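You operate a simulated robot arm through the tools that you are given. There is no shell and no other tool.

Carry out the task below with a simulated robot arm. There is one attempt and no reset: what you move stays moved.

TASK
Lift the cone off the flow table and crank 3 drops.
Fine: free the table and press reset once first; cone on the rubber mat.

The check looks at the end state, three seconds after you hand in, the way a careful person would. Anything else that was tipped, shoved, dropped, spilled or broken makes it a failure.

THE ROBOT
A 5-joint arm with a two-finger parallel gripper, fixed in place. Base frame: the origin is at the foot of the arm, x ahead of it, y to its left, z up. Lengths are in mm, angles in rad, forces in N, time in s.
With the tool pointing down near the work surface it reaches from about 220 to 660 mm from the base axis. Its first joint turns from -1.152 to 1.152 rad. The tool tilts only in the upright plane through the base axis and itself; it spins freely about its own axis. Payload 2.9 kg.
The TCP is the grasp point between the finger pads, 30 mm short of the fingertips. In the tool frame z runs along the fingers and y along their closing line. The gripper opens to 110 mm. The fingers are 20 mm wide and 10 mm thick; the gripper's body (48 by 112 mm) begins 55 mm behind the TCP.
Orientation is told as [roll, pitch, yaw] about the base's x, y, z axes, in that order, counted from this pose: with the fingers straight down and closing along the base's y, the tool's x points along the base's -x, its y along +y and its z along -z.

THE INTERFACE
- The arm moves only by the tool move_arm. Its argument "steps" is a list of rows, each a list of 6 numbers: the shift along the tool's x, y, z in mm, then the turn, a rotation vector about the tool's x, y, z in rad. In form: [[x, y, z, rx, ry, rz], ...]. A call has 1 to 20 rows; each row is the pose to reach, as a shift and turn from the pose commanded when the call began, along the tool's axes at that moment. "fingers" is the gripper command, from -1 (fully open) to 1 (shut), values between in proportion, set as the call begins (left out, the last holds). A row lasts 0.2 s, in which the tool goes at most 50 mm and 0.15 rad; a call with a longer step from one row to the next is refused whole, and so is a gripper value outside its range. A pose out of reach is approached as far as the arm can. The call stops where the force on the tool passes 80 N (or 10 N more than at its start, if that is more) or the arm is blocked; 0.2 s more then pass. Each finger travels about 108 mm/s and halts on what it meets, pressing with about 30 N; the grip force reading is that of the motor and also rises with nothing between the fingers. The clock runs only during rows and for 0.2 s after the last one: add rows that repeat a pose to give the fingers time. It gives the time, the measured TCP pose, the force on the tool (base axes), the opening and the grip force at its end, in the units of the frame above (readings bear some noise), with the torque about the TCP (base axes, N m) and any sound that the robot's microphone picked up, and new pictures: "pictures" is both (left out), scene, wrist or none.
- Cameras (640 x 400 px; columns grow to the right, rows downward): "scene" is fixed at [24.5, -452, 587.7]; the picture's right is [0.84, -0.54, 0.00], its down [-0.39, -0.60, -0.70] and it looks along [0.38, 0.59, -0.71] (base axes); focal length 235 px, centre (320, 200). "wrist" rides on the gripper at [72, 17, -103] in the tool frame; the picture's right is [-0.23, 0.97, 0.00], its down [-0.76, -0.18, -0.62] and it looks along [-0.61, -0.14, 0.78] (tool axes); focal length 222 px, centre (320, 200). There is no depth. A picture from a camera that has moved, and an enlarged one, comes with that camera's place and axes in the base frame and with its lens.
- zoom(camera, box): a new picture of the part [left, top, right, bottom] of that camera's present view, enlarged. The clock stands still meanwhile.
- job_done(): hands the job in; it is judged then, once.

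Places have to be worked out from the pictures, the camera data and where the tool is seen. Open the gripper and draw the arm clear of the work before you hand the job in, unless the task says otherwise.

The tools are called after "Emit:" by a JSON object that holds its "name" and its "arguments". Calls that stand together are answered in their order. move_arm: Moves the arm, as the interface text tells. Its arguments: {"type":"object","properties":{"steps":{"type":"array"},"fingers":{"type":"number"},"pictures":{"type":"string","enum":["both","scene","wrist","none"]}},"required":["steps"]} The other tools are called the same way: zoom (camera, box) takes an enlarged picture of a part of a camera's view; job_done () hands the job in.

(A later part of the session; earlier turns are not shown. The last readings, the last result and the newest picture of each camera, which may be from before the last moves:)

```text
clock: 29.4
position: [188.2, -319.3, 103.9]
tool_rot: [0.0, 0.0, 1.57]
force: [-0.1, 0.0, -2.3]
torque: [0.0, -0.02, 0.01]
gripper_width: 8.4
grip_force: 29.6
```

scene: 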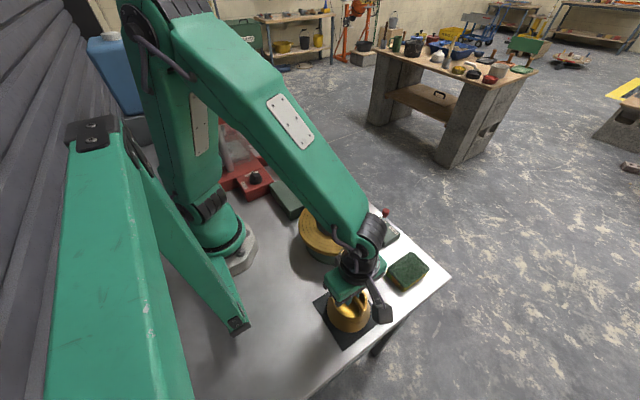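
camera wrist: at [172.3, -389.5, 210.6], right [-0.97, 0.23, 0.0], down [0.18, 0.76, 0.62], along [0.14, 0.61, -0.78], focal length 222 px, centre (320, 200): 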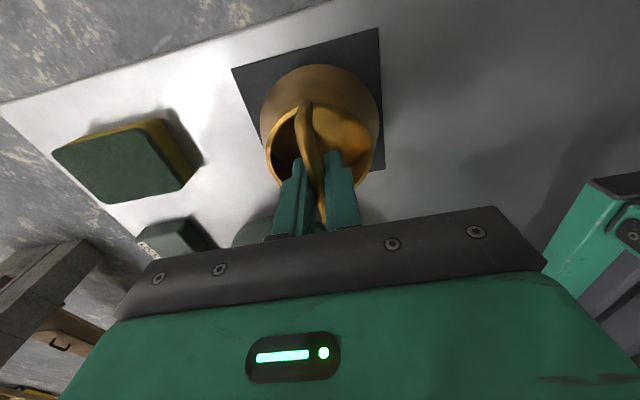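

Still carrying weight; continuing down in small steps.

Emit:
{"name": "move_arm", "arguments": {"steps": [[0, 0, 1, 0, 0, 0], [0, 0, 2, 0, 0, 0], [0, 0, 3, 0, 0, 0], [0, 0, 3, 0, 0, 0]], "pictures": "wrist"}}

Emit:
{"name": "zoom", "arguments": {"camera": "scene", "box": [300, 260, 400, 360]}}

```text
clock: 30.4
position: [188.5, -318.7, 101.0]
tool_rot: [0.001, -0.001, 1.57]
force: [-0.3, 0.1, -3.2]
torque: [0.05, -0.01, 0.0]
gripper_width: 8.1
grip_force: 30.2
camera wrist: at [172.0, -391.6, 203.3], right [-0.97, 0.23, 0.0], down [0.18, 0.76, 0.62], along [0.14, 0.61, -0.78], focal length 222 px, centre (320, 200)
```

wrist: 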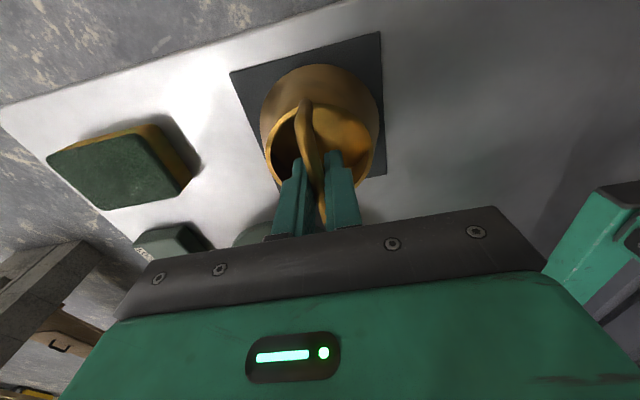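

```text
4.00 times, centred on (350, 310) of scene
camera zoom: at [24.6, -452.1, 587.6], right [0.84, -0.54, 0.0], down [-0.39, -0.6, -0.7], along [0.38, 0.59, -0.71], focal length 939 px, centre (200, -240)
```

zoom: 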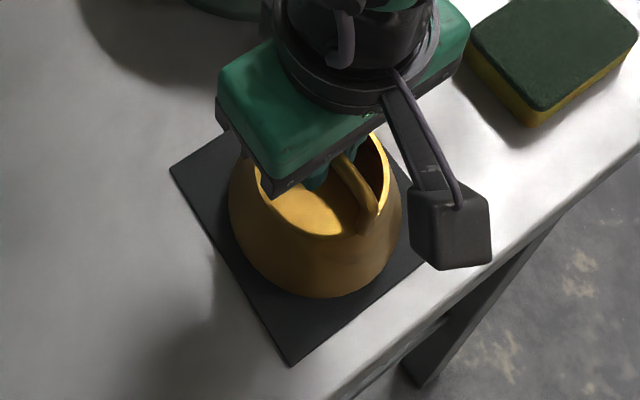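

Cone base sits inside the mat outline in both views but still hangs (−3.2 N). I continue down in 1 mm steps.

Emit:
{"name": "move_arm", "arguments": {"steps": [[0, 0, 1, 0, 0, 0], [0, 0, 2, 0, 0, 0], [0, 0, 2, 0, 0, 0]], "pictures": "none"}}

Emit:
{"name": "move_arm", "arguments": {"steps": [[0, 0, 1, 0, 0, 0], [0, 0, 2, 0, 0, 0], [0, 0, 2, 0, 0, 0]], "pictures": "none"}}

```text
clock: 31.2
position: [187.6, -319.2, 99.3]
tool_rot: [0.0, 0.001, 1.57]
force: [0.7, -0.7, -2.5]
torque: [0.0, -0.03, 0.0]
gripper_width: 8.1
grip_force: 30.2
```

```text
clock: 32.0
position: [186.8, -319.5, 95.9]
tool_rot: [-0.001, 0.0, 1.571]
force: [-0.7, -1.4, -3.9]
torque: [0.01, 0.01, 0.02]
gripper_width: 8.3
grip_force: 29.9
```

Not yet in contact; continuing.

Emit:
{"name": "move_arm", "arguments": {"steps": [[0, 0, 1, 0, 0, 0], [0, 0, 2, 0, 0, 0], [0, 0, 2, 0, 0, 0]], "pictures": "wrist"}}

Emit:
{"name": "zoom", "arguments": {"camera": "scene", "box": [300, 260, 400, 360]}}

Emit:
{"name": "zoom", "arguments": {"camera": "wrist", "box": [200, 0, 440, 180]}}

```text
clock: 32.8
position: [187.1, -320.0, 95.6]
tool_rot: [0.0, -0.001, 1.571]
force: [0.9, 0.2, -1.8]
torque: [0.0, -0.01, 0.02]
gripper_width: 8.3
grip_force: 30.1
camera wrist: at [171.9, -391.5, 197.4], right [-0.97, 0.23, 0.0], down [0.18, 0.76, 0.62], along [0.14, 0.61, -0.78], focal length 222 px, centre (320, 200)
```

wrist: 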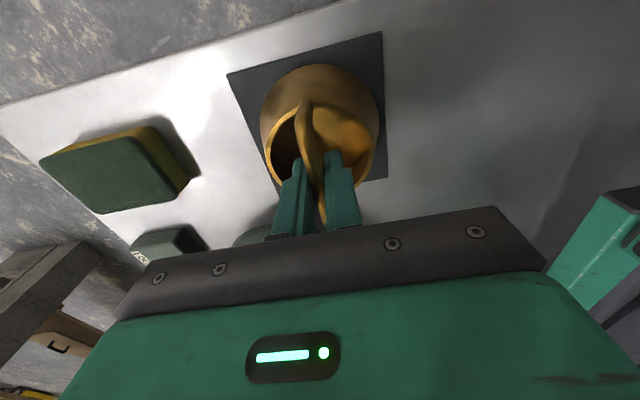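

```text
4.00 times, centred on (350, 310) of scene
camera zoom: at [24.6, -452.1, 587.6], right [0.84, -0.54, 0.0], down [-0.39, -0.6, -0.7], along [0.38, 0.59, -0.71], focal length 939 px, centre (200, -240)
```

zoom: 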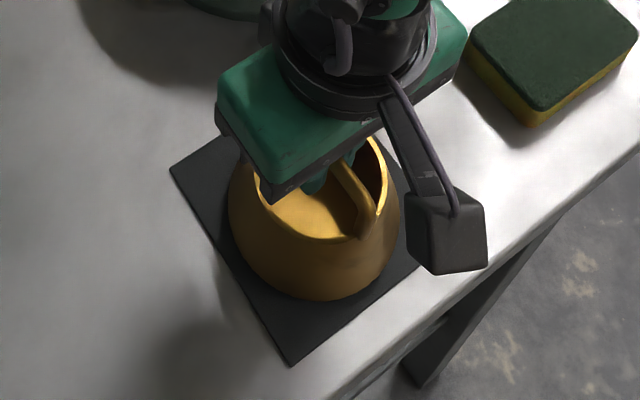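

```text
2.22 times, centred on (320, 90) of wrist
camera zoom: at [171.9, -391.5, 197.4], right [-0.97, 0.23, 0.0], down [0.18, 0.76, 0.62], along [0.14, 0.61, -0.78], focal length 494 px, centre (320, 444)
```

zoom: 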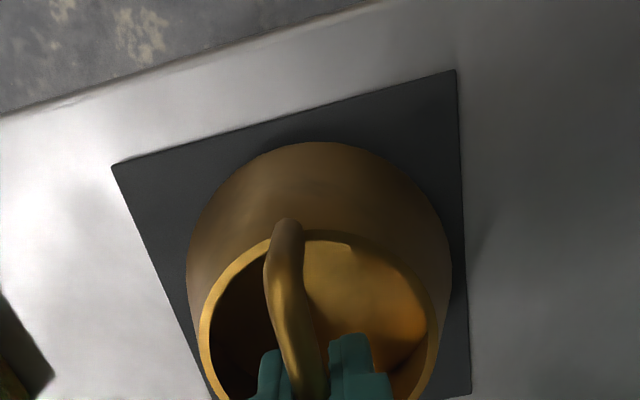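

Cone outline is inside the mat with margin all round; −1.8 N may be first contact. I continue lowering in small steps.

Emit:
{"name": "move_arm", "arguments": {"steps": [[0, 0, 1, 0, 0, 0], [0, 0, 2, 0, 0, 0], [0, 0, 2, 0, 0, 0]], "pictures": "none"}}

Emit:
{"name": "move_arm", "arguments": {"steps": [[0, 0, 1, 0, 0, 0], [0, 0, 1, 0, 0, 0]], "pictures": "none"}}

```text
clock: 33.6
position: [188.6, -319.8, 92.9]
tool_rot: [0.0, 0.001, 1.57]
force: [-1.3, 0.3, -2.3]
torque: [0.04, -0.02, 0.0]
gripper_width: 8.3
grip_force: 30.2
```

```text
clock: 34.2
position: [187.2, -320.2, 91.2]
tool_rot: [-0.001, 0.001, 1.57]
force: [0.0, -0.3, -2.5]
torque: [-0.01, -0.02, 0.04]
gripper_width: 8.4
grip_force: 30.0
```

Still hanging. Continuing down 2 mm at a time.

Emit:
{"name": "move_arm", "arguments": {"steps": [[0, 0, 1, 0, 0, 0], [0, 0, 2, 0, 0, 0], [0, 0, 2, 0, 0, 0]], "pictures": "none"}}

Emit:
{"name": "move_arm", "arguments": {"steps": [[0, 0, 1, 0, 0, 0], [0, 0, 2, 0, 0, 0], [0, 0, 2, 0, 0, 0]], "pictures": "wrist"}}

Emit:
{"name": "zoom", "arguments": {"camera": "scene", "box": [300, 260, 400, 360]}}

```text
clock: 35.0
position: [187.5, -319.0, 89.3]
tool_rot: [0.0, 0.002, 1.571]
force: [0.0, 0.4, -3.5]
torque: [0.0, -0.01, -0.01]
gripper_width: 8.6
grip_force: 30.5
```

```text
clock: 35.8
position: [188.5, -318.7, 88.5]
tool_rot: [-0.002, 0.001, 1.57]
force: [1.2, 1.2, -2.7]
torque: [0.0, 0.0, -0.05]
gripper_width: 8.1
grip_force: 29.9
camera wrist: at [172.0, -391.7, 190.6], right [-0.97, 0.23, 0.0], down [0.18, 0.76, 0.62], along [0.14, 0.61, -0.78], focal length 222 px, centre (320, 200)
```

wrist: 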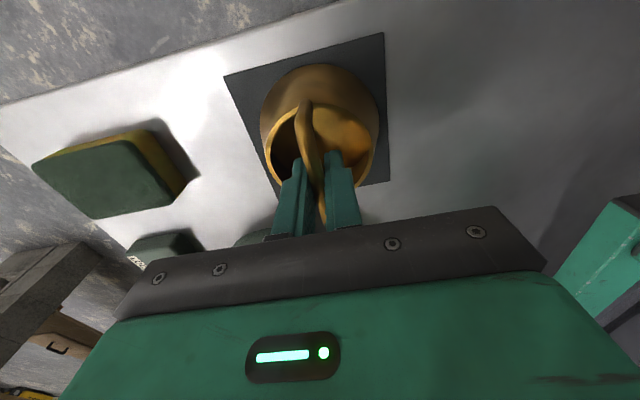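

```text
4.00 times, centred on (350, 310) of scene
camera zoom: at [24.6, -452.1, 587.6], right [0.84, -0.54, 0.0], down [-0.39, -0.6, -0.7], along [0.38, 0.59, -0.71], focal length 939 px, centre (200, -240)
```

zoom: 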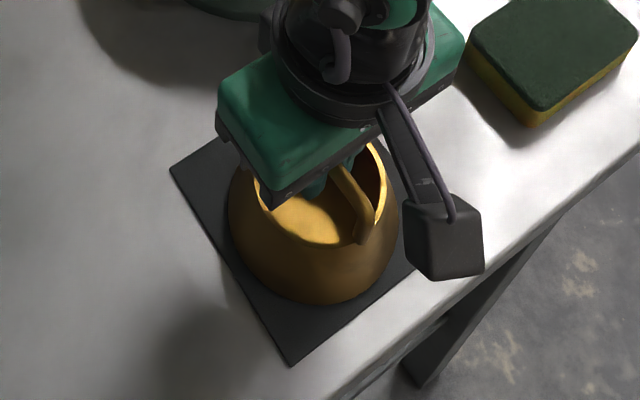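

Still no contact force; visually the base is very near the mat. Continuing 1 mm at a time.

Emit:
{"name": "move_arm", "arguments": {"steps": [[0, 0, 1, 0, 0, 0], [0, 0, 2, 0, 0, 0], [0, 0, 2, 0, 0, 0]], "pictures": "none"}}

Emit:
{"name": "move_arm", "arguments": {"steps": [[0, 0, 1, 0, 0, 0], [0, 0, 2, 0, 0, 0], [0, 0, 2, 0, 0, 0]], "pictures": "none"}}

```text
clock: 36.6
position: [188.3, -318.7, 86.0]
tool_rot: [0.0, -0.001, 1.571]
force: [0.0, -0.5, -2.9]
torque: [0.02, 0.01, 0.0]
gripper_width: 8.3
grip_force: 29.9
```

```text
clock: 37.4
position: [187.9, -319.7, 85.7]
tool_rot: [-0.001, 0.002, 1.57]
force: [-3.8, 6.7, 20.0]
torque: [0.01, 0.01, 0.01]
gripper_width: 8.5
grip_force: 29.9
```

Contact: +20 N, the cone is on the mat. I relieve 1.5 mm and then open the fingers to about 40 mm.

Emit:
{"name": "move_arm", "arguments": {"steps": [[0, 0, -1, 0, 0, 0], [0, 0, -1.5, 0, 0, 0]], "pictures": "none"}}

Emit:
{"name": "move_arm", "arguments": {"steps": [[0, 0, 0, 0, 0, 0], [0, 0, 0, 0, 0, 0]], "fingers": 0.3}}

Emit:
{"name": "zoom", "arguments": {"camera": "wrist", "box": [200, 0, 440, 220]}}

```text
clock: 38.0
position: [188.5, -318.7, 86.3]
tool_rot: [0.0, -0.003, 1.572]
force: [0.5, -0.8, -1.9]
torque: [-0.12, 0.0, 0.01]
gripper_width: 8.2
grip_force: 29.8
```

```text
clock: 38.6
position: [187.4, -318.3, 86.4]
tool_rot: [0.001, 0.0, 1.572]
force: [-0.3, 0.1, -0.1]
torque: [-0.02, -0.02, -0.02]
gripper_width: 38.5
grip_force: 0.1
camera wrist: at [172.1, -391.9, 188.9], right [-0.97, 0.23, 0.0], down [0.18, 0.76, 0.62], along [0.14, 0.61, -0.78], focal length 222 px, centre (320, 200)
```

scene: 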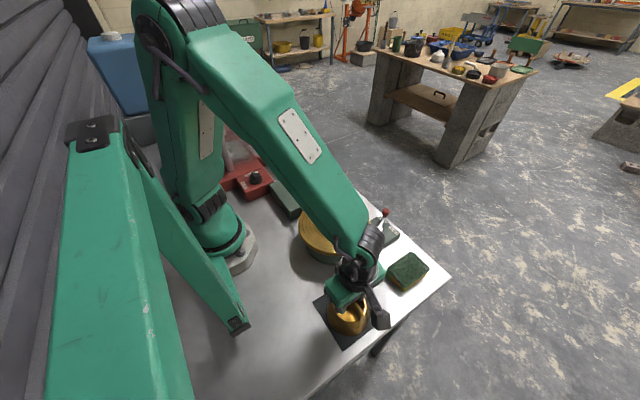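
wrist: 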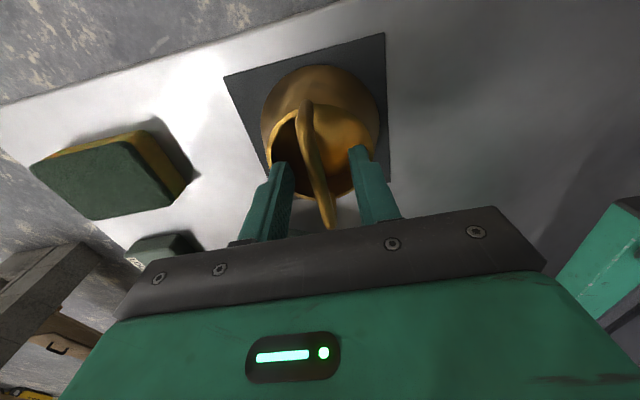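

```text
1.82 times, centred on (320, 110) of wrist
camera zoom: at [172.1, -391.9, 188.9], right [-0.97, 0.23, 0.0], down [0.18, 0.76, 0.62], along [0.14, 0.61, -0.78], focal length 404 px, centre (320, 364)
```

zoom: 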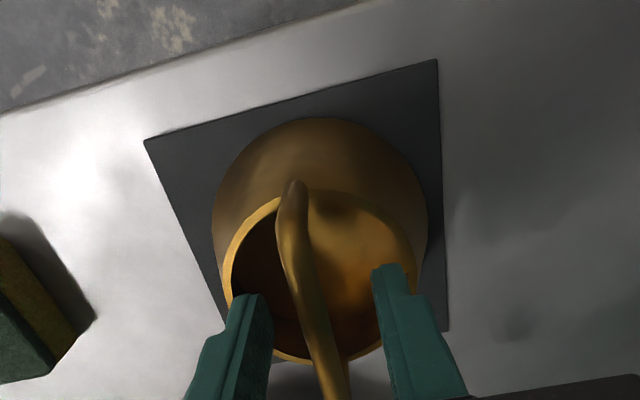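

The fingers have released the bar with room either side, the cone stands on the mat. I rise straight up slowly at first.

Emit:
{"name": "move_arm", "arguments": {"steps": [[0, 0, -8, 0, 0, 0], [0, 0, -20, 0, 0, 0], [0, 0, -40, 0, 0, 0], [0, 0, -75, 0, 0, 0], [0, 0, -115, 0, 0, 0], [0, 0, -155, 0, 0, 0], [0, 0, -195, 0, 0, 0], [0, 0, -210, 0, 0, 0]]}}

Emit:
{"name": "zoom", "arguments": {"camera": "wrist", "box": [160, 0, 440, 180]}}

Emit:
{"name": "zoom", "arguments": {"camera": "scene", "box": [240, 180, 420, 360]}}

```text
clock: 40.4
position: [188.8, -317.8, 296.0]
tool_rot: [0.0, 0.0, 1.571]
force: [0.8, 0.0, -0.2]
torque: [-0.01, 0.02, 0.01]
gripper_width: 38.5
grip_force: 0.0
camera wrist: at [172.6, -390.7, 399.0], right [-0.97, 0.23, 0.0], down [0.18, 0.76, 0.62], along [0.14, 0.61, -0.78], focal length 222 px, centre (320, 200)
```

scene: 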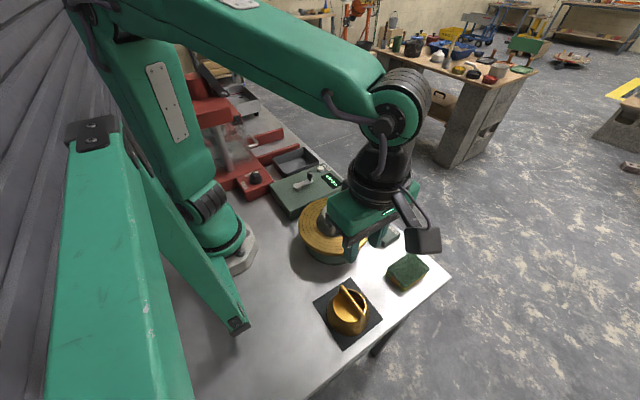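
wrist: 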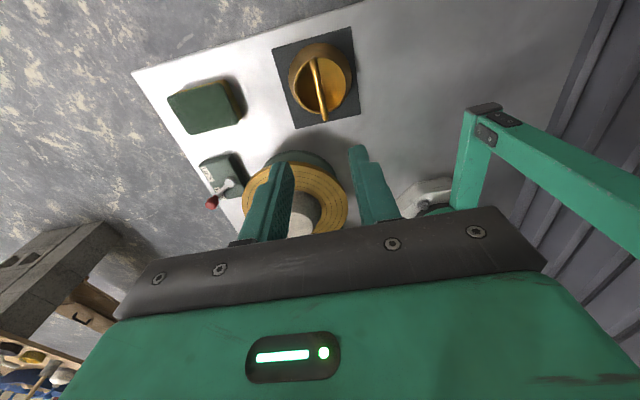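

```text
2.22 times, centred on (300, 90) of wrist
camera zoom: at [172.6, -390.7, 399.0], right [-0.97, 0.23, 0.0], down [0.18, 0.76, 0.62], along [0.14, 0.61, -0.78], focal length 494 px, centre (364, 444)
```

zoom: 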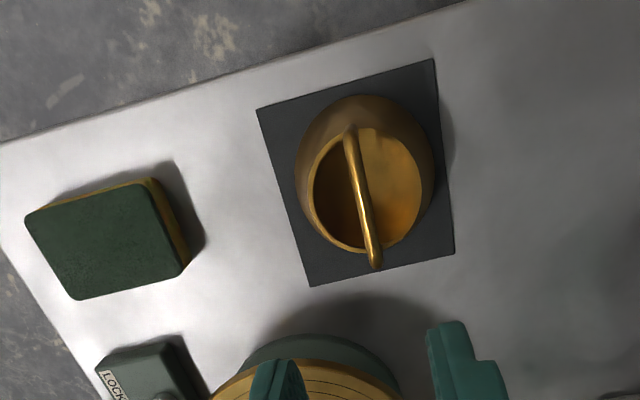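

```text
2.22 times, centred on (330, 270) of scene
camera zoom: at [24.5, -452.0, 587.7], right [0.84, -0.54, 0.0], down [-0.39, -0.6, -0.7], along [0.38, 0.59, -0.71], focal length 522 px, centre (298, 44)
```

zoom: 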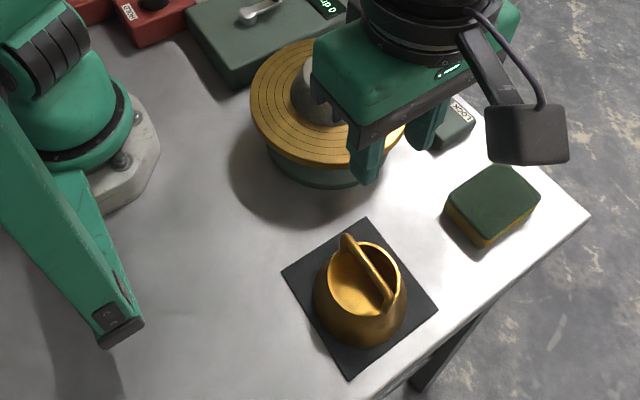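

The cone stands squarely within the mat. Next is the crank: I move to above its knob (~(326,76)) at z≈226, spinning back to yaw 0 on the way.

Emit:
{"name": "move_arm", "arguments": {"steps": [[-36, -12.6, 0, 0, 0, 0.1428], [-72, -25.2, 0, 0, 0, 0.2856], [-108, -37.8, 0, 0, 0, 0.4284], [-144, -50.4, 0, 0, 0, 0.5712], [-180, -63, 0, 0, 0, 0.714], [-216, -75.6, 10, 0, 0, 0.8568], [-252, -88.2, 22, 0, 0, 0.9996], [-288, -100.8, 34, 0, 0, 1.1424], [-324, -113.4, 46, 0, 0, 1.2852], [-360, -126, 58, 0, 0, 1.428], [-395.5, -138.6, 70, 0, 0, 1.5708], [-395.5, -138.6, 70, 0, 0, 1.5708]]}}

Emit:
{"name": "zoom", "arguments": {"camera": "wrist", "box": [220, 0, 420, 160]}}

Emit:
{"name": "zoom", "arguments": {"camera": "scene", "box": [260, 130, 400, 250]}}

```text
clock: 43.0
position: [326.6, 77.0, 225.8]
tool_rot: [0.0, -0.001, 0.001]
force: [0.5, -0.5, 0.3]
torque: [-0.01, 0.0, 0.03]
gripper_width: 38.3
grip_force: 0.1
camera wrist: at [255.7, 93.0, 328.9], right [0.23, 0.97, 0.0], down [0.76, -0.18, 0.62], along [0.61, -0.14, -0.78], focal length 222 px, centre (320, 200)
```

scene: 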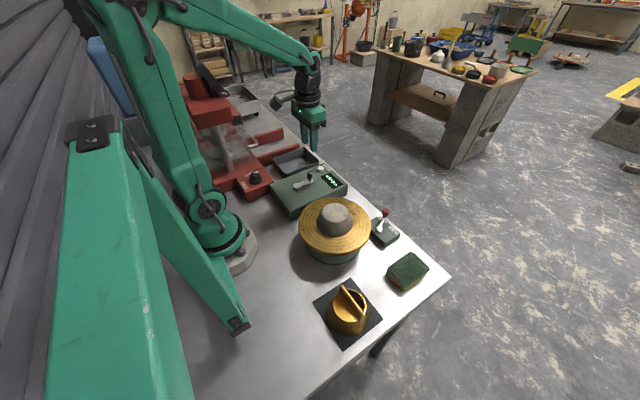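
wrist: 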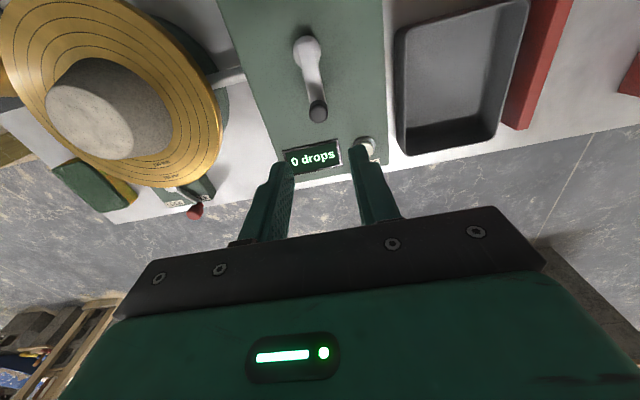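

```text
2.50 times, centred on (320, 80) of wrist
camera zoom: at [255.7, 93.0, 328.9], right [0.23, 0.97, 0.0], down [0.76, -0.18, 0.62], along [0.61, -0.14, -0.78], focal length 555 px, centre (320, 500)
```

zoom: 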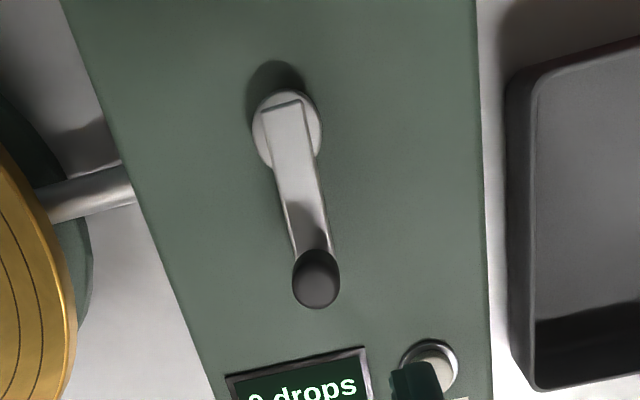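

```text
3.33 times, centred on (330, 190) of scene
camera zoom: at [24.6, -452.0, 587.7], right [0.84, -0.54, 0.0], down [-0.39, -0.6, -0.7], along [0.38, 0.59, -0.71], focal length 782 px, centre (287, 233)
```

zoom: 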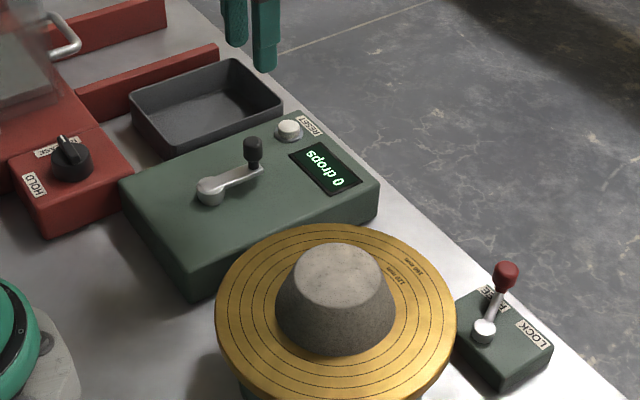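

Knob is now pinned down to about (326,76), top z≈104; hub about (273,76.5), so radius ≈ 53 with the crank along +x. I descend with fingers open to TCP z≈110.

Emit:
{"name": "move_arm", "arguments": {"steps": [[0, 0, 35, 0, 0, 0], [0, 0, 70, 0, 0, 0], [0, 0, 95, 0, 0, 0], [0, 0, 108, 0, 0, 0], [0, 0, 116, 0, 0, 0], [0, 0, 116, 0, 0, 0]]}}

Emit:
{"name": "zoom", "arguments": {"camera": "wrist", "box": [220, 60, 420, 220]}}

Emit:
{"name": "zoom", "arguments": {"camera": "scene", "box": [260, 130, 380, 230]}}

```text
clock: 44.4
position: [327.0, 75.8, 108.1]
tool_rot: [0.0, -0.001, 0.001]
force: [-0.8, -0.4, 0.5]
torque: [0.0, -0.02, -0.04]
gripper_width: 38.6
grip_force: 0.2
camera wrist: at [255.0, 93.1, 210.4], right [0.23, 0.97, 0.0], down [0.76, -0.18, 0.62], along [0.61, -0.14, -0.78], focal length 222 px, centre (320, 200)
```

scene: 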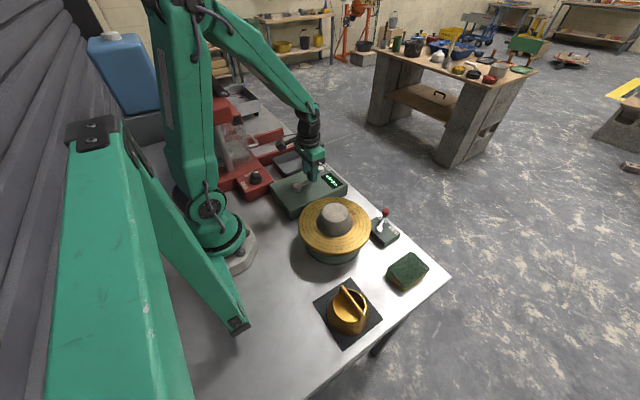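
wrist: 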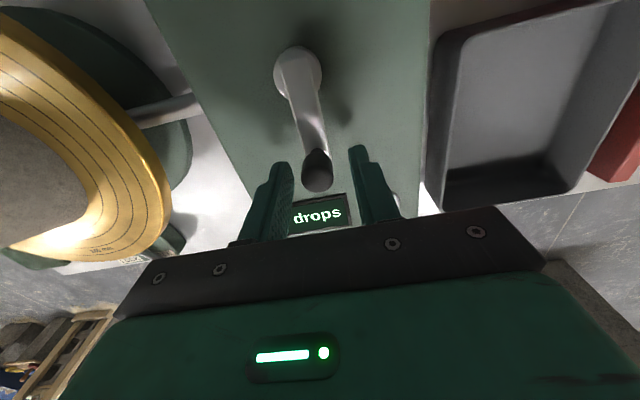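

```text
2.50 times, centred on (320, 140) of wrist
camera zoom: at [255.0, 93.1, 210.4], right [0.23, 0.97, 0.0], down [0.76, -0.18, 0.62], along [0.61, -0.14, -0.78], focal length 555 px, centre (320, 350)
```

zoom: 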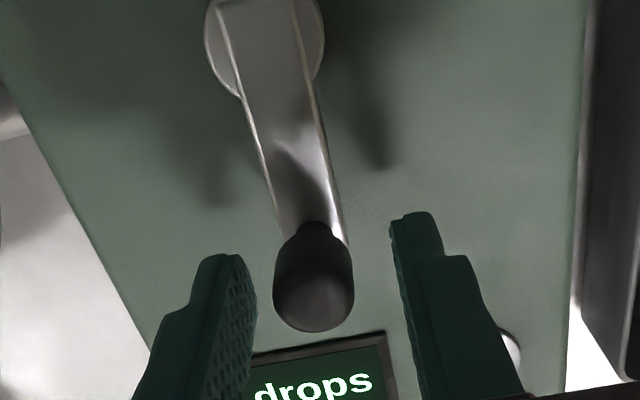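

```text
4.00 times, centred on (320, 180) of scene
camera zoom: at [24.6, -452.0, 587.7], right [0.84, -0.54, 0.0], down [-0.39, -0.6, -0.7], along [0.38, 0.59, -0.71], focal length 939 px, centre (320, 280)
```

zoom: 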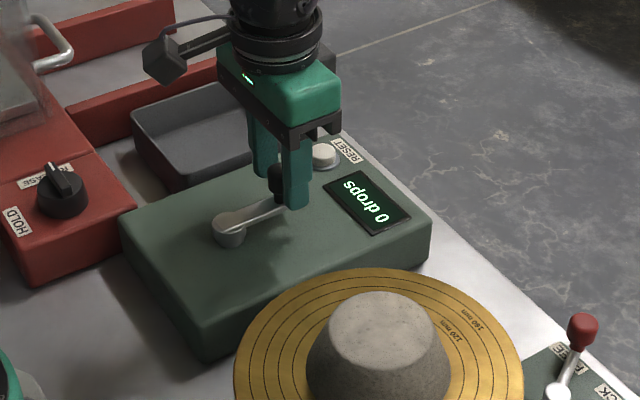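

The knob is centred between the fingers at the right height. I close on it, holding position.

Emit:
{"name": "move_arm", "arguments": {"steps": [[0, -1, 0, 0, 0, 0], [0, -1, 0, 0, 0, 0], [0, -1, 0, 0, 0, 0], [0, -1, 0, 0, 0, 0]], "fingers": 1}}

Emit:
{"name": "zoom", "arguments": {"camera": "wrist", "box": [220, 60, 420, 220]}}

```text
clock: 45.4
position: [326.5, 75.3, 108.4]
tool_rot: [0.001, -0.001, 0.0]
force: [17.5, -3.6, -27.6]
torque: [-0.03, -0.5, 0.03]
gripper_width: 19.3
grip_force: 45.2
camera wrist: at [254.8, 92.0, 210.7], right [0.23, 0.97, 0.0], down [0.76, -0.18, 0.62], along [0.61, -0.14, -0.78], focal length 222 px, centre (320, 200)
```

scene: 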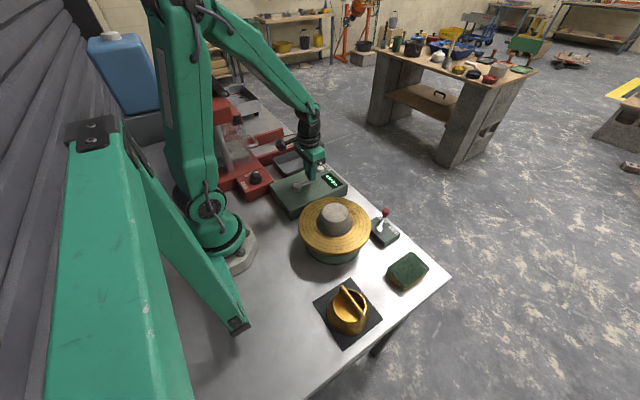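
wrist: 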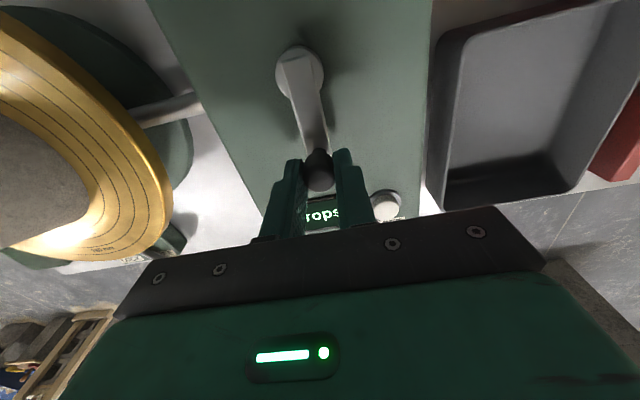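

```text
2.50 times, centred on (320, 140) of wrist
camera zoom: at [254.8, 92.0, 210.7], right [0.23, 0.97, 0.0], down [0.76, -0.18, 0.62], along [0.61, -0.14, -0.78], focal length 555 px, centre (320, 350)
```

zoom: 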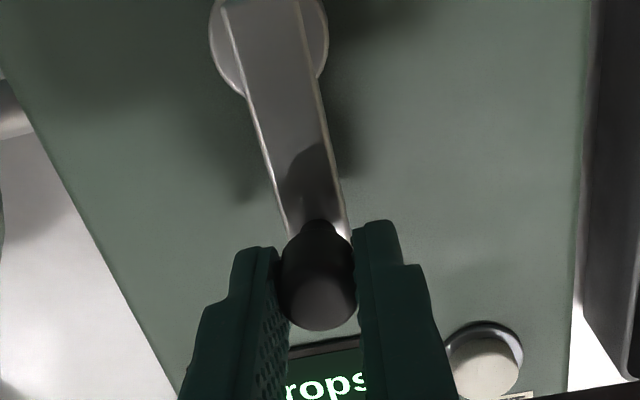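

The knob is gripped (19 mm). I try a first 30° of clockwise arc (toward −y) about the hub with radius 53 and watch forces.

Emit:
{"name": "move_arm", "arguments": {"steps": [[0.2, -4.6, 0, 0, 0, 0], [0.8, -9.2, 0, 0, 0, 0], [1.8, -13.7, 0, 0, 0, 0], [3.2, -18.1, 0, 0, 0, 0], [5.0, -22.4, 0, 0, 0, 0], [7.1, -26.5, 0, 0, 0, 0]], "pictures": "wrist"}}

```text
clock: 46.8
position: [321.5, 50.3, 109.4]
tool_rot: [0.002, -0.004, 0.001]
force: [3.3, 10.5, 7.0]
torque: [0.26, -0.32, -0.42]
gripper_width: 19.3
grip_force: 44.8
camera wrist: at [248.2, 66.1, 212.3], right [0.23, 0.97, 0.0], down [0.76, -0.18, 0.63], along [0.61, -0.14, -0.78], focal length 222 px, centre (320, 200)
```

wrist: 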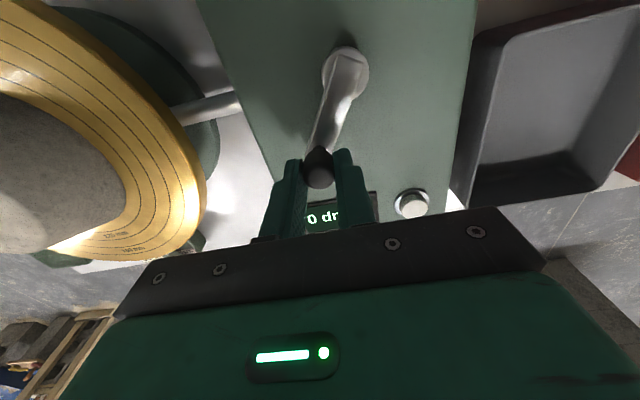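

The crank follows with about 10 N drag. I continue clockwise from 30° to 120°.

Emit:
{"name": "move_arm", "arguments": {"steps": [[5.3, -7.6, 0, 0, 0, 0], [11.8, -14.1, 0, 0, 0, 0], [19.4, -19.4, 0, 0, 0, 0], [27.8, -23.3, 0, 0, 0, 0], [36.7, -25.7, 0, 0, 0, 0], [45.9, -26.5, 0, 0, 0, 0], [55.1, -25.7, 0, 0, 0, 0], [64.0, -23.3, 0, 0, 0, 0], [72.4, -19.4, 0, 0, 0, 0]]}}

Emit:
{"name": "zoom", "arguments": {"camera": "scene", "box": [240, 120, 400, 260]}}

```text
clock: 48.1
position: [280.3, 25.5, 108.9]
tool_rot: [0.0, -0.003, 0.011]
force: [-1.6, 17.1, -3.6]
torque: [0.48, -0.51, 0.01]
gripper_width: 19.1
grip_force: 45.1
stopped in row 6: the force on the tool passed its limit at 93 N (the readings are from after the stop); the commanded pose is now the measured one
camera wrist: at [207.5, 41.4, 211.3], right [0.22, 0.98, 0.0], down [0.76, -0.17, 0.62], along [0.61, -0.14, -0.78], focal length 222 px, centre (320, 200)
```

scene: 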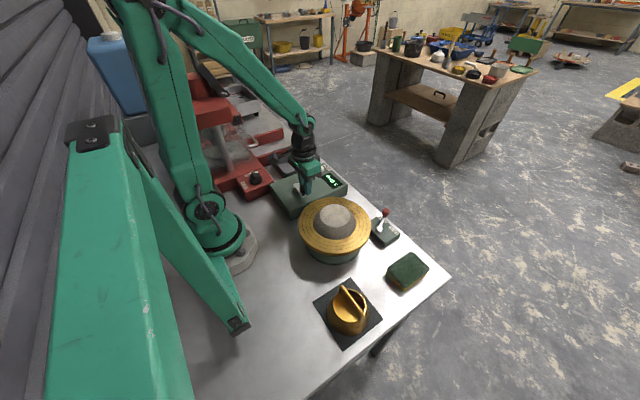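
wrist: 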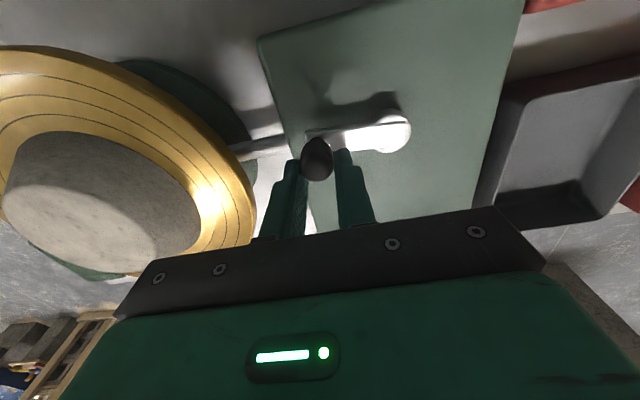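

```text
2.86 times, centred on (320, 190) of scene
camera zoom: at [24.5, -452.1, 587.7], right [0.84, -0.54, 0.0], down [-0.39, -0.6, -0.7], along [0.38, 0.59, -0.71], focal length 671 px, centre (320, 229)
```

zoom: 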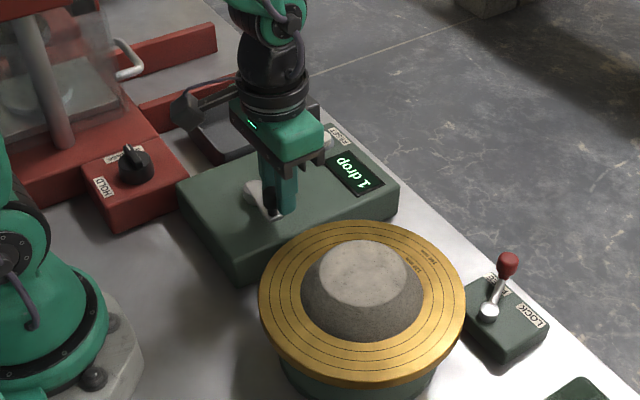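

One drop has already registered ("1 drop") at roughly 80–90° of turn; the call stopped on a force spike, maybe from the drop itself or finger/arm contact. I look closely before continuing.

Emit:
{"name": "zoom", "arguments": {"camera": "wrist", "box": [250, 80, 450, 230]}}

Emit:
{"name": "zoom", "arguments": {"camera": "scene", "box": [280, 140, 360, 210]}}

```text
2.67 times, centred on (350, 155) of wrist
camera zoom: at [207.5, 41.4, 211.3], right [0.22, 0.98, 0.0], down [0.76, -0.17, 0.62], along [0.61, -0.14, -0.78], focal length 592 px, centre (240, 320)
```

zoom: 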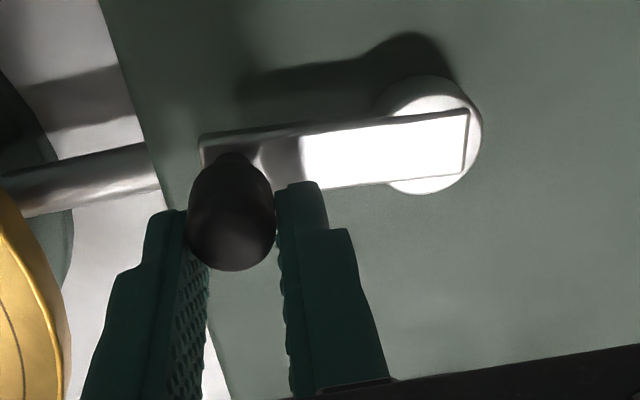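

```text
5.71 times, centred on (320, 175) of scene
camera zoom: at [24.5, -452.1, 587.7], right [0.84, -0.54, 0.0], down [-0.39, -0.6, -0.7], along [0.38, 0.59, -0.71], focal length 1341 px, centre (320, 343)
```

zoom: 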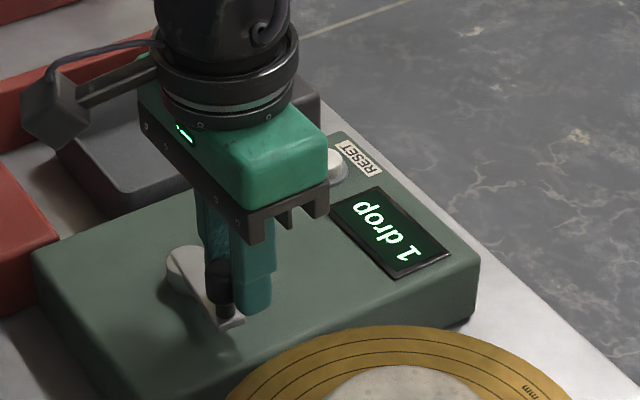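

The knob has moved ahead to about (271.5,25.5) (crank at ~90°) and sits at the edge of the pads, since the grip there was only frictional in that direction. I'll release and regrip with the tool turned so the fingers close along the tangent, and keep turning the tool with the crank.

Emit:
{"name": "move_arm", "arguments": {"steps": [[0, 0, 0, 0, 0, 0], [0, 0, 0, 0, 0, 0], [0, 0, -20, 0, 0, 0], [0, 0, -40, 0, 0, 0], [0, 0, -50, 0, 0, 0]], "fingers": 0.3}}

Emit:
{"name": "zoom", "arguments": {"camera": "wrist", "box": [250, 60, 450, 210]}}

Emit:
{"name": "zoom", "arguments": {"camera": "scene", "box": [260, 140, 380, 240]}}

```text
clock: 49.3
position: [278.2, 25.0, 160.0]
tool_rot: [0.0, -0.002, 0.008]
force: [0.8, 0.1, -0.8]
torque: [-0.01, 0.02, 0.02]
gripper_width: 38.6
grip_force: 0.2
camera wrist: at [207.7, 41.0, 262.0], right [0.22, 0.98, 0.0], down [0.76, -0.17, 0.62], along [0.61, -0.14, -0.78], focal length 222 px, centre (320, 200)
```

scene: 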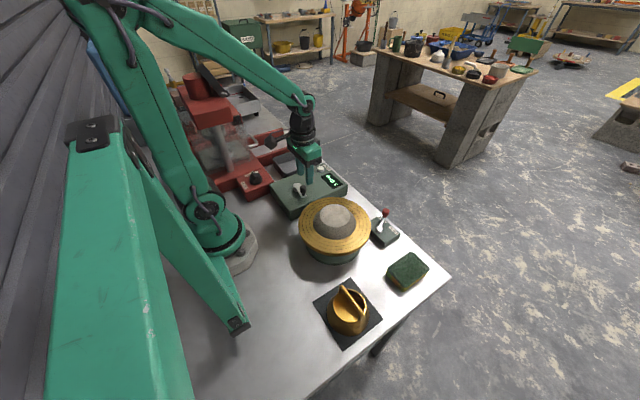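
wrist: 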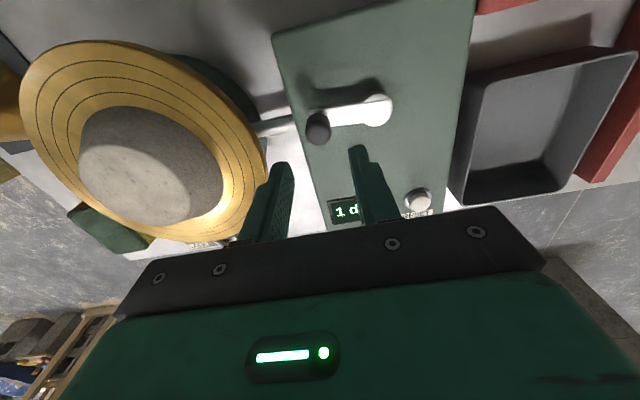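

```text
2.67 times, centred on (350, 135) of wrist
camera zoom: at [207.7, 41.0, 262.0], right [0.22, 0.98, 0.0], down [0.76, -0.17, 0.62], along [0.61, -0.14, -0.78], focal length 592 px, centre (240, 373)
```

zoom: 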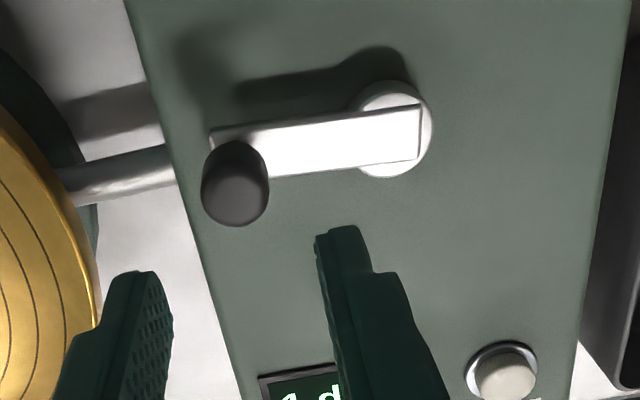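

```text
4.00 times, centred on (320, 190) of scene
camera zoom: at [24.5, -452.0, 587.7], right [0.84, -0.54, 0.0], down [-0.39, -0.6, -0.7], along [0.38, 0.59, -0.71], focal length 939 px, centre (320, 240)
```

zoom: 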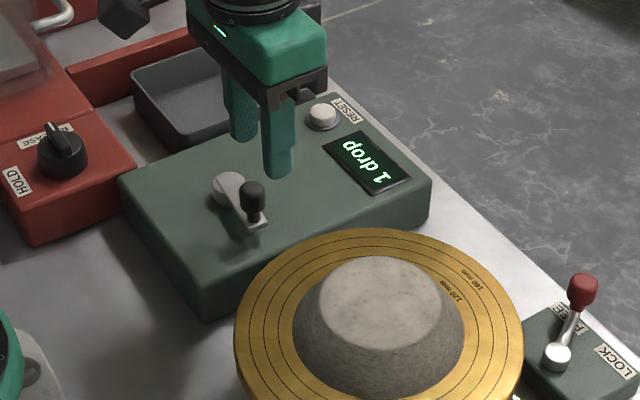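

Clear view: knob at about (269.5,24.6), top z≈103, hub about (273.3,77), R≈53, crank at θ≈94°. I rotate the tool clockwise by 94° and centre above the knob.

Emit:
{"name": "move_arm", "arguments": {"steps": [[0.9, 0, 0, 0, 0, 0.149], [1.8, 0, 0, 0, 0, 0.298], [2.7, 0, 0, 0, 0, 0.447], [3.6, 0, 0, 0, 0, 0.596], [4.5, 0, 0, 0, 0, 0.745], [5.4, 0, 0, 0, 0, 0.894], [6.3, 0, 0, 0, 0, 1.043], [7.2, 0, 0, 0, 0, 1.192], [8.1, 0, 0, 0, 0, 1.341], [9.0, -0.5, 0, 0, 0, 1.49], [9.5, -0.7, 0, 0, 0, 1.64], [9.5, -0.7, 0, 0, 0, 1.64]]}}

Emit:
{"name": "zoom", "arguments": {"camera": "wrist", "box": [220, 60, 420, 210]}}

```text
clock: 51.9
position: [269.2, 24.2, 159.4]
tool_rot: [0.002, 0.0, -1.634]
force: [0.6, -0.4, -0.4]
torque: [0.02, 0.02, -0.02]
gripper_width: 38.7
grip_force: 0.2
camera wrist: at [291.9, 95.4, 261.2], right [0.96, -0.29, 0.0], down [-0.23, -0.75, 0.62], along [-0.18, -0.6, -0.78], focal length 222 px, centre (320, 200)
```

scene: 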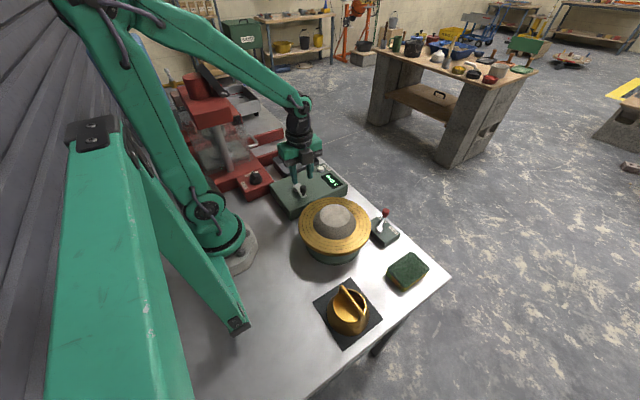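
wrist: 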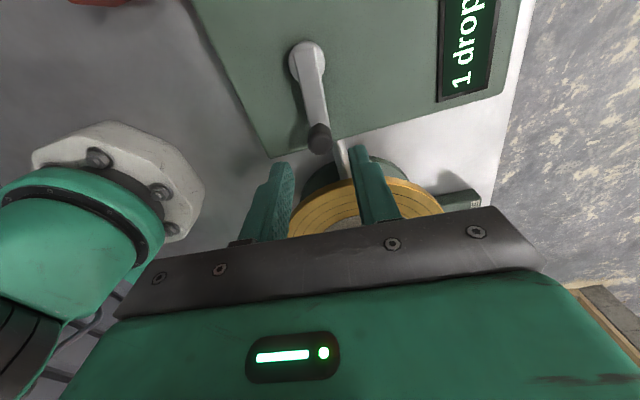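

```text
2.67 times, centred on (320, 135) of wrist
camera zoom: at [291.9, 95.4, 261.2], right [0.96, -0.29, 0.0], down [-0.23, -0.75, 0.62], along [-0.18, -0.6, -0.78], focal length 592 px, centre (320, 373)
```

zoom: 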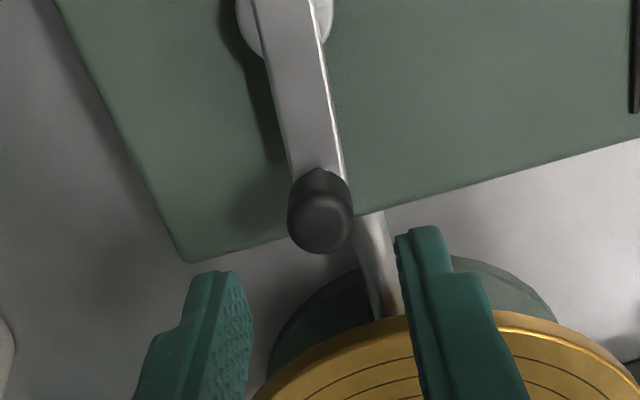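

Aligned: crank points away from the camera and the knob sits between the fingers, at about (270.5,25.5). I descend to TCP z≈112 and then close.

Emit:
{"name": "move_arm", "arguments": {"steps": [[1, 1, 20, 0, 0, 0], [1, 1, 38, 0, 0, 0], [1, 1, 47.5, 0, 0, 0], [1, 1, 47.5, 0, 0, 0]], "pictures": "wrist"}}

Emit:
{"name": "zoom", "arguments": {"camera": "wrist", "box": [220, 60, 420, 210]}}

```text
clock: 52.9
position: [271.3, 24.6, 111.0]
tool_rot: [0.002, 0.002, -1.631]
force: [-0.2, 0.7, 0.0]
torque: [0.02, -0.04, 0.02]
gripper_width: 38.2
grip_force: 0.0
camera wrist: at [293.6, 96.6, 213.4], right [0.96, -0.29, 0.0], down [-0.23, -0.75, 0.62], along [-0.18, -0.6, -0.78], focal length 222 px, centre (320, 200)
```

wrist: 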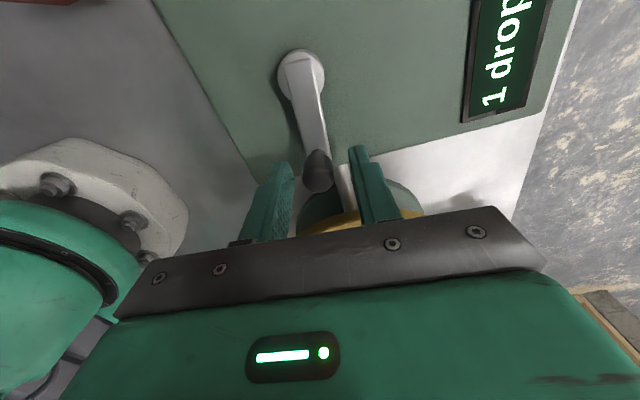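

```text
2.67 times, centred on (320, 135) of wrist
camera zoom: at [293.6, 96.6, 213.4], right [0.96, -0.29, 0.0], down [-0.23, -0.75, 0.62], along [-0.18, -0.6, -0.78], focal length 592 px, centre (320, 373)
```

zoom: 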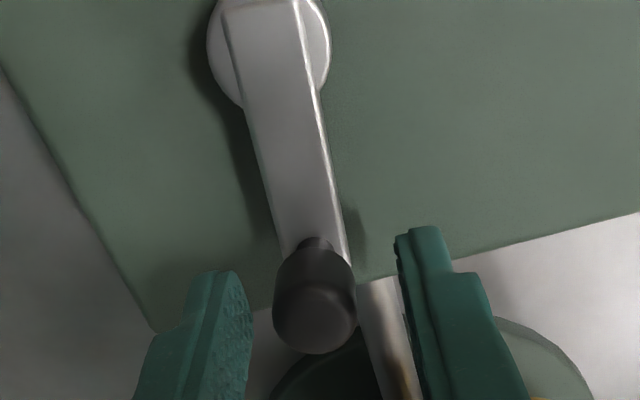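

Same relative geometry as before. I close on the knob and hold.

Emit:
{"name": "move_arm", "arguments": {"steps": [[0, 0, 0, 0, 0, 0], [0, 0, 0, 0, 0, 0], [0, 0, 0, 0, 0, 0]], "fingers": 1, "pictures": "wrist"}}

```text
clock: 53.7
position: [271.9, 25.5, 110.8]
tool_rot: [-0.002, 0.0, -1.633]
force: [0.4, -3.1, -7.1]
torque: [-0.07, -0.03, -0.05]
gripper_width: 19.0
grip_force: 44.7
camera wrist: at [293.6, 96.5, 213.4], right [0.96, -0.29, 0.0], down [-0.22, -0.75, 0.62], along [-0.18, -0.6, -0.78], focal length 222 px, centre (320, 200)
```

wrist: 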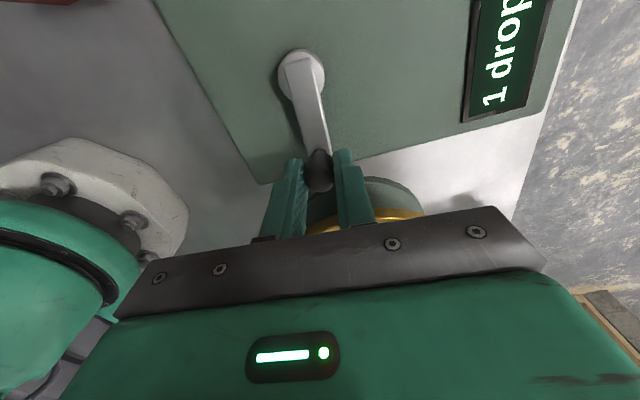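

Grip is good with low forces. I turn the crank clockwise 85° with the tool turning along.

Emit:
{"name": "move_arm", "arguments": {"steps": [[0.57, -7.74, 0, 0, 0, 0.148], [2.28, -15.31, 0, 0, 0, 0.296], [5.09, -22.55, 0, 0, 0, 0.444], [8.93, -29.3, 0, 0, 0, 0.592], [13.73, -35.4, 0, 0, 0, 0.74], [19.38, -40.73, 0, 0, 0, 0.888], [25.75, -45.17, 0, 0, 0, 1.036], [32.71, -48.62, 0, 0, 0, 1.184], [40.11, -51.01, 0, 0, 0, 1.332], [47.74, -52.28, 0, 0, 0, 1.48]]}}

Emit:
{"name": "zoom", "arguments": {"camera": "scene", "box": [240, 140, 380, 260]}}

```text
clock: 55.9
position: [230.0, -24.2, 114.8]
tool_rot: [-0.001, -0.002, -3.112]
force: [-0.8, -0.8, 0.4]
torque: [0.0, -0.01, 0.01]
gripper_width: 0.0
grip_force: 37.5
out of reach, approached as far as the arm can: row 8, 9, 10
camera wrist: at [303.2, -38.2, 217.4], right [-0.2, -0.98, 0.0], down [-0.77, 0.16, 0.62], along [-0.61, 0.12, -0.78], focal length 222 px, centre (320, 200)
```

scene: 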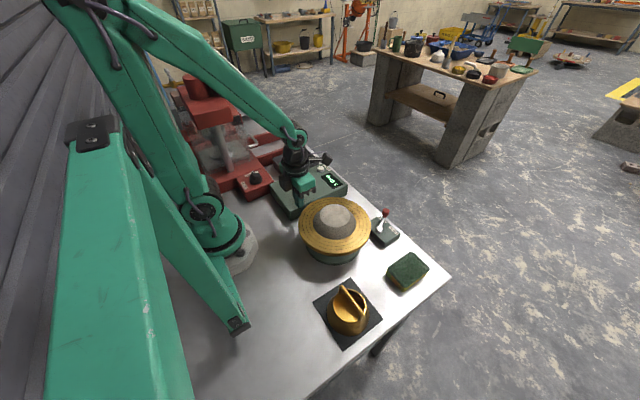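
wrist: 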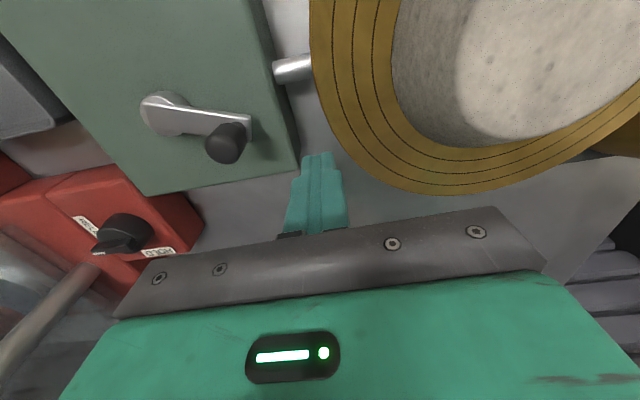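

```text
3.33 times, centred on (310, 200) of scene
camera zoom: at [24.5, -452.0, 587.7], right [0.84, -0.54, 0.0], down [-0.39, -0.6, -0.7], along [0.38, 0.59, -0.71], focal length 782 px, centre (353, 200)
```

zoom: 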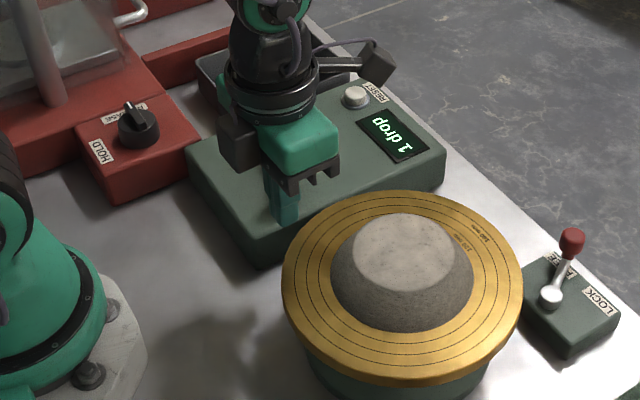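

The near side of the crank circle is at the edge of the arm's reach (limit ≈232 mm from the axis), so the tool drifted off to (230,−24) and lost the knob; the crank is still at about θ≈98° and the count is still 1. Nothing else was touched. I'll first rise gently and see where the arm stands.

Emit:
{"name": "move_arm", "arguments": {"steps": [[0, 0, -25, 0, 0, 0], [0, 0, -50, 0, 0, 0], [0, 0, -50, 0, 0, 0]]}}

Emit:
{"name": "zoom", "arguments": {"camera": "scene", "box": [240, 140, 380, 260]}}

```text
clock: 56.7
position: [231.5, -22.7, 166.2]
tool_rot: [0.001, 0.002, -3.11]
force: [-0.6, 0.1, -0.2]
torque: [0.04, 0.01, -0.01]
gripper_width: 0.0
grip_force: 37.5
camera wrist: at [304.7, -37.9, 269.3], right [-0.2, -0.98, 0.0], down [-0.77, 0.15, 0.62], along [-0.61, 0.12, -0.78], focal length 222 px, centre (320, 200)
```

scene: 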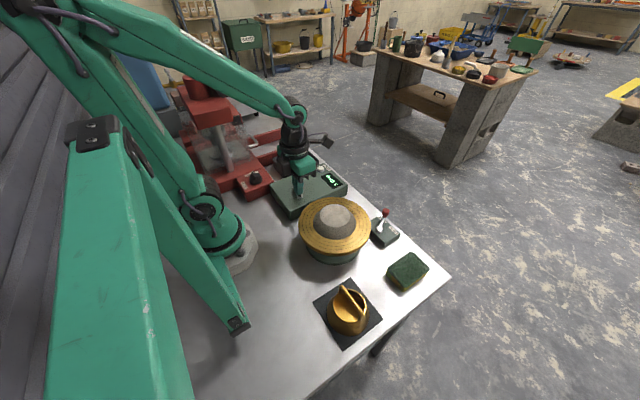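
wrist: 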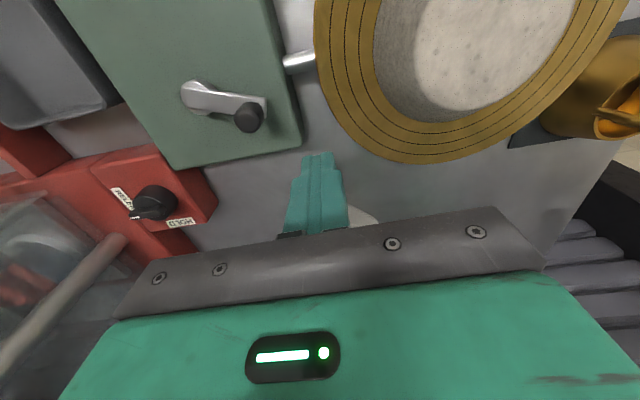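

```text
3.33 times, centred on (310, 200) of scene
camera zoom: at [24.5, -452.0, 587.7], right [0.84, -0.54, 0.0], down [-0.39, -0.6, -0.7], along [0.38, 0.59, -0.71], focal length 782 px, centre (353, 200)
```

zoom: 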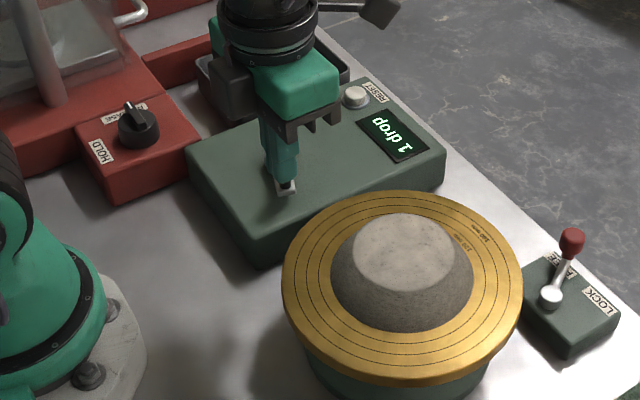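

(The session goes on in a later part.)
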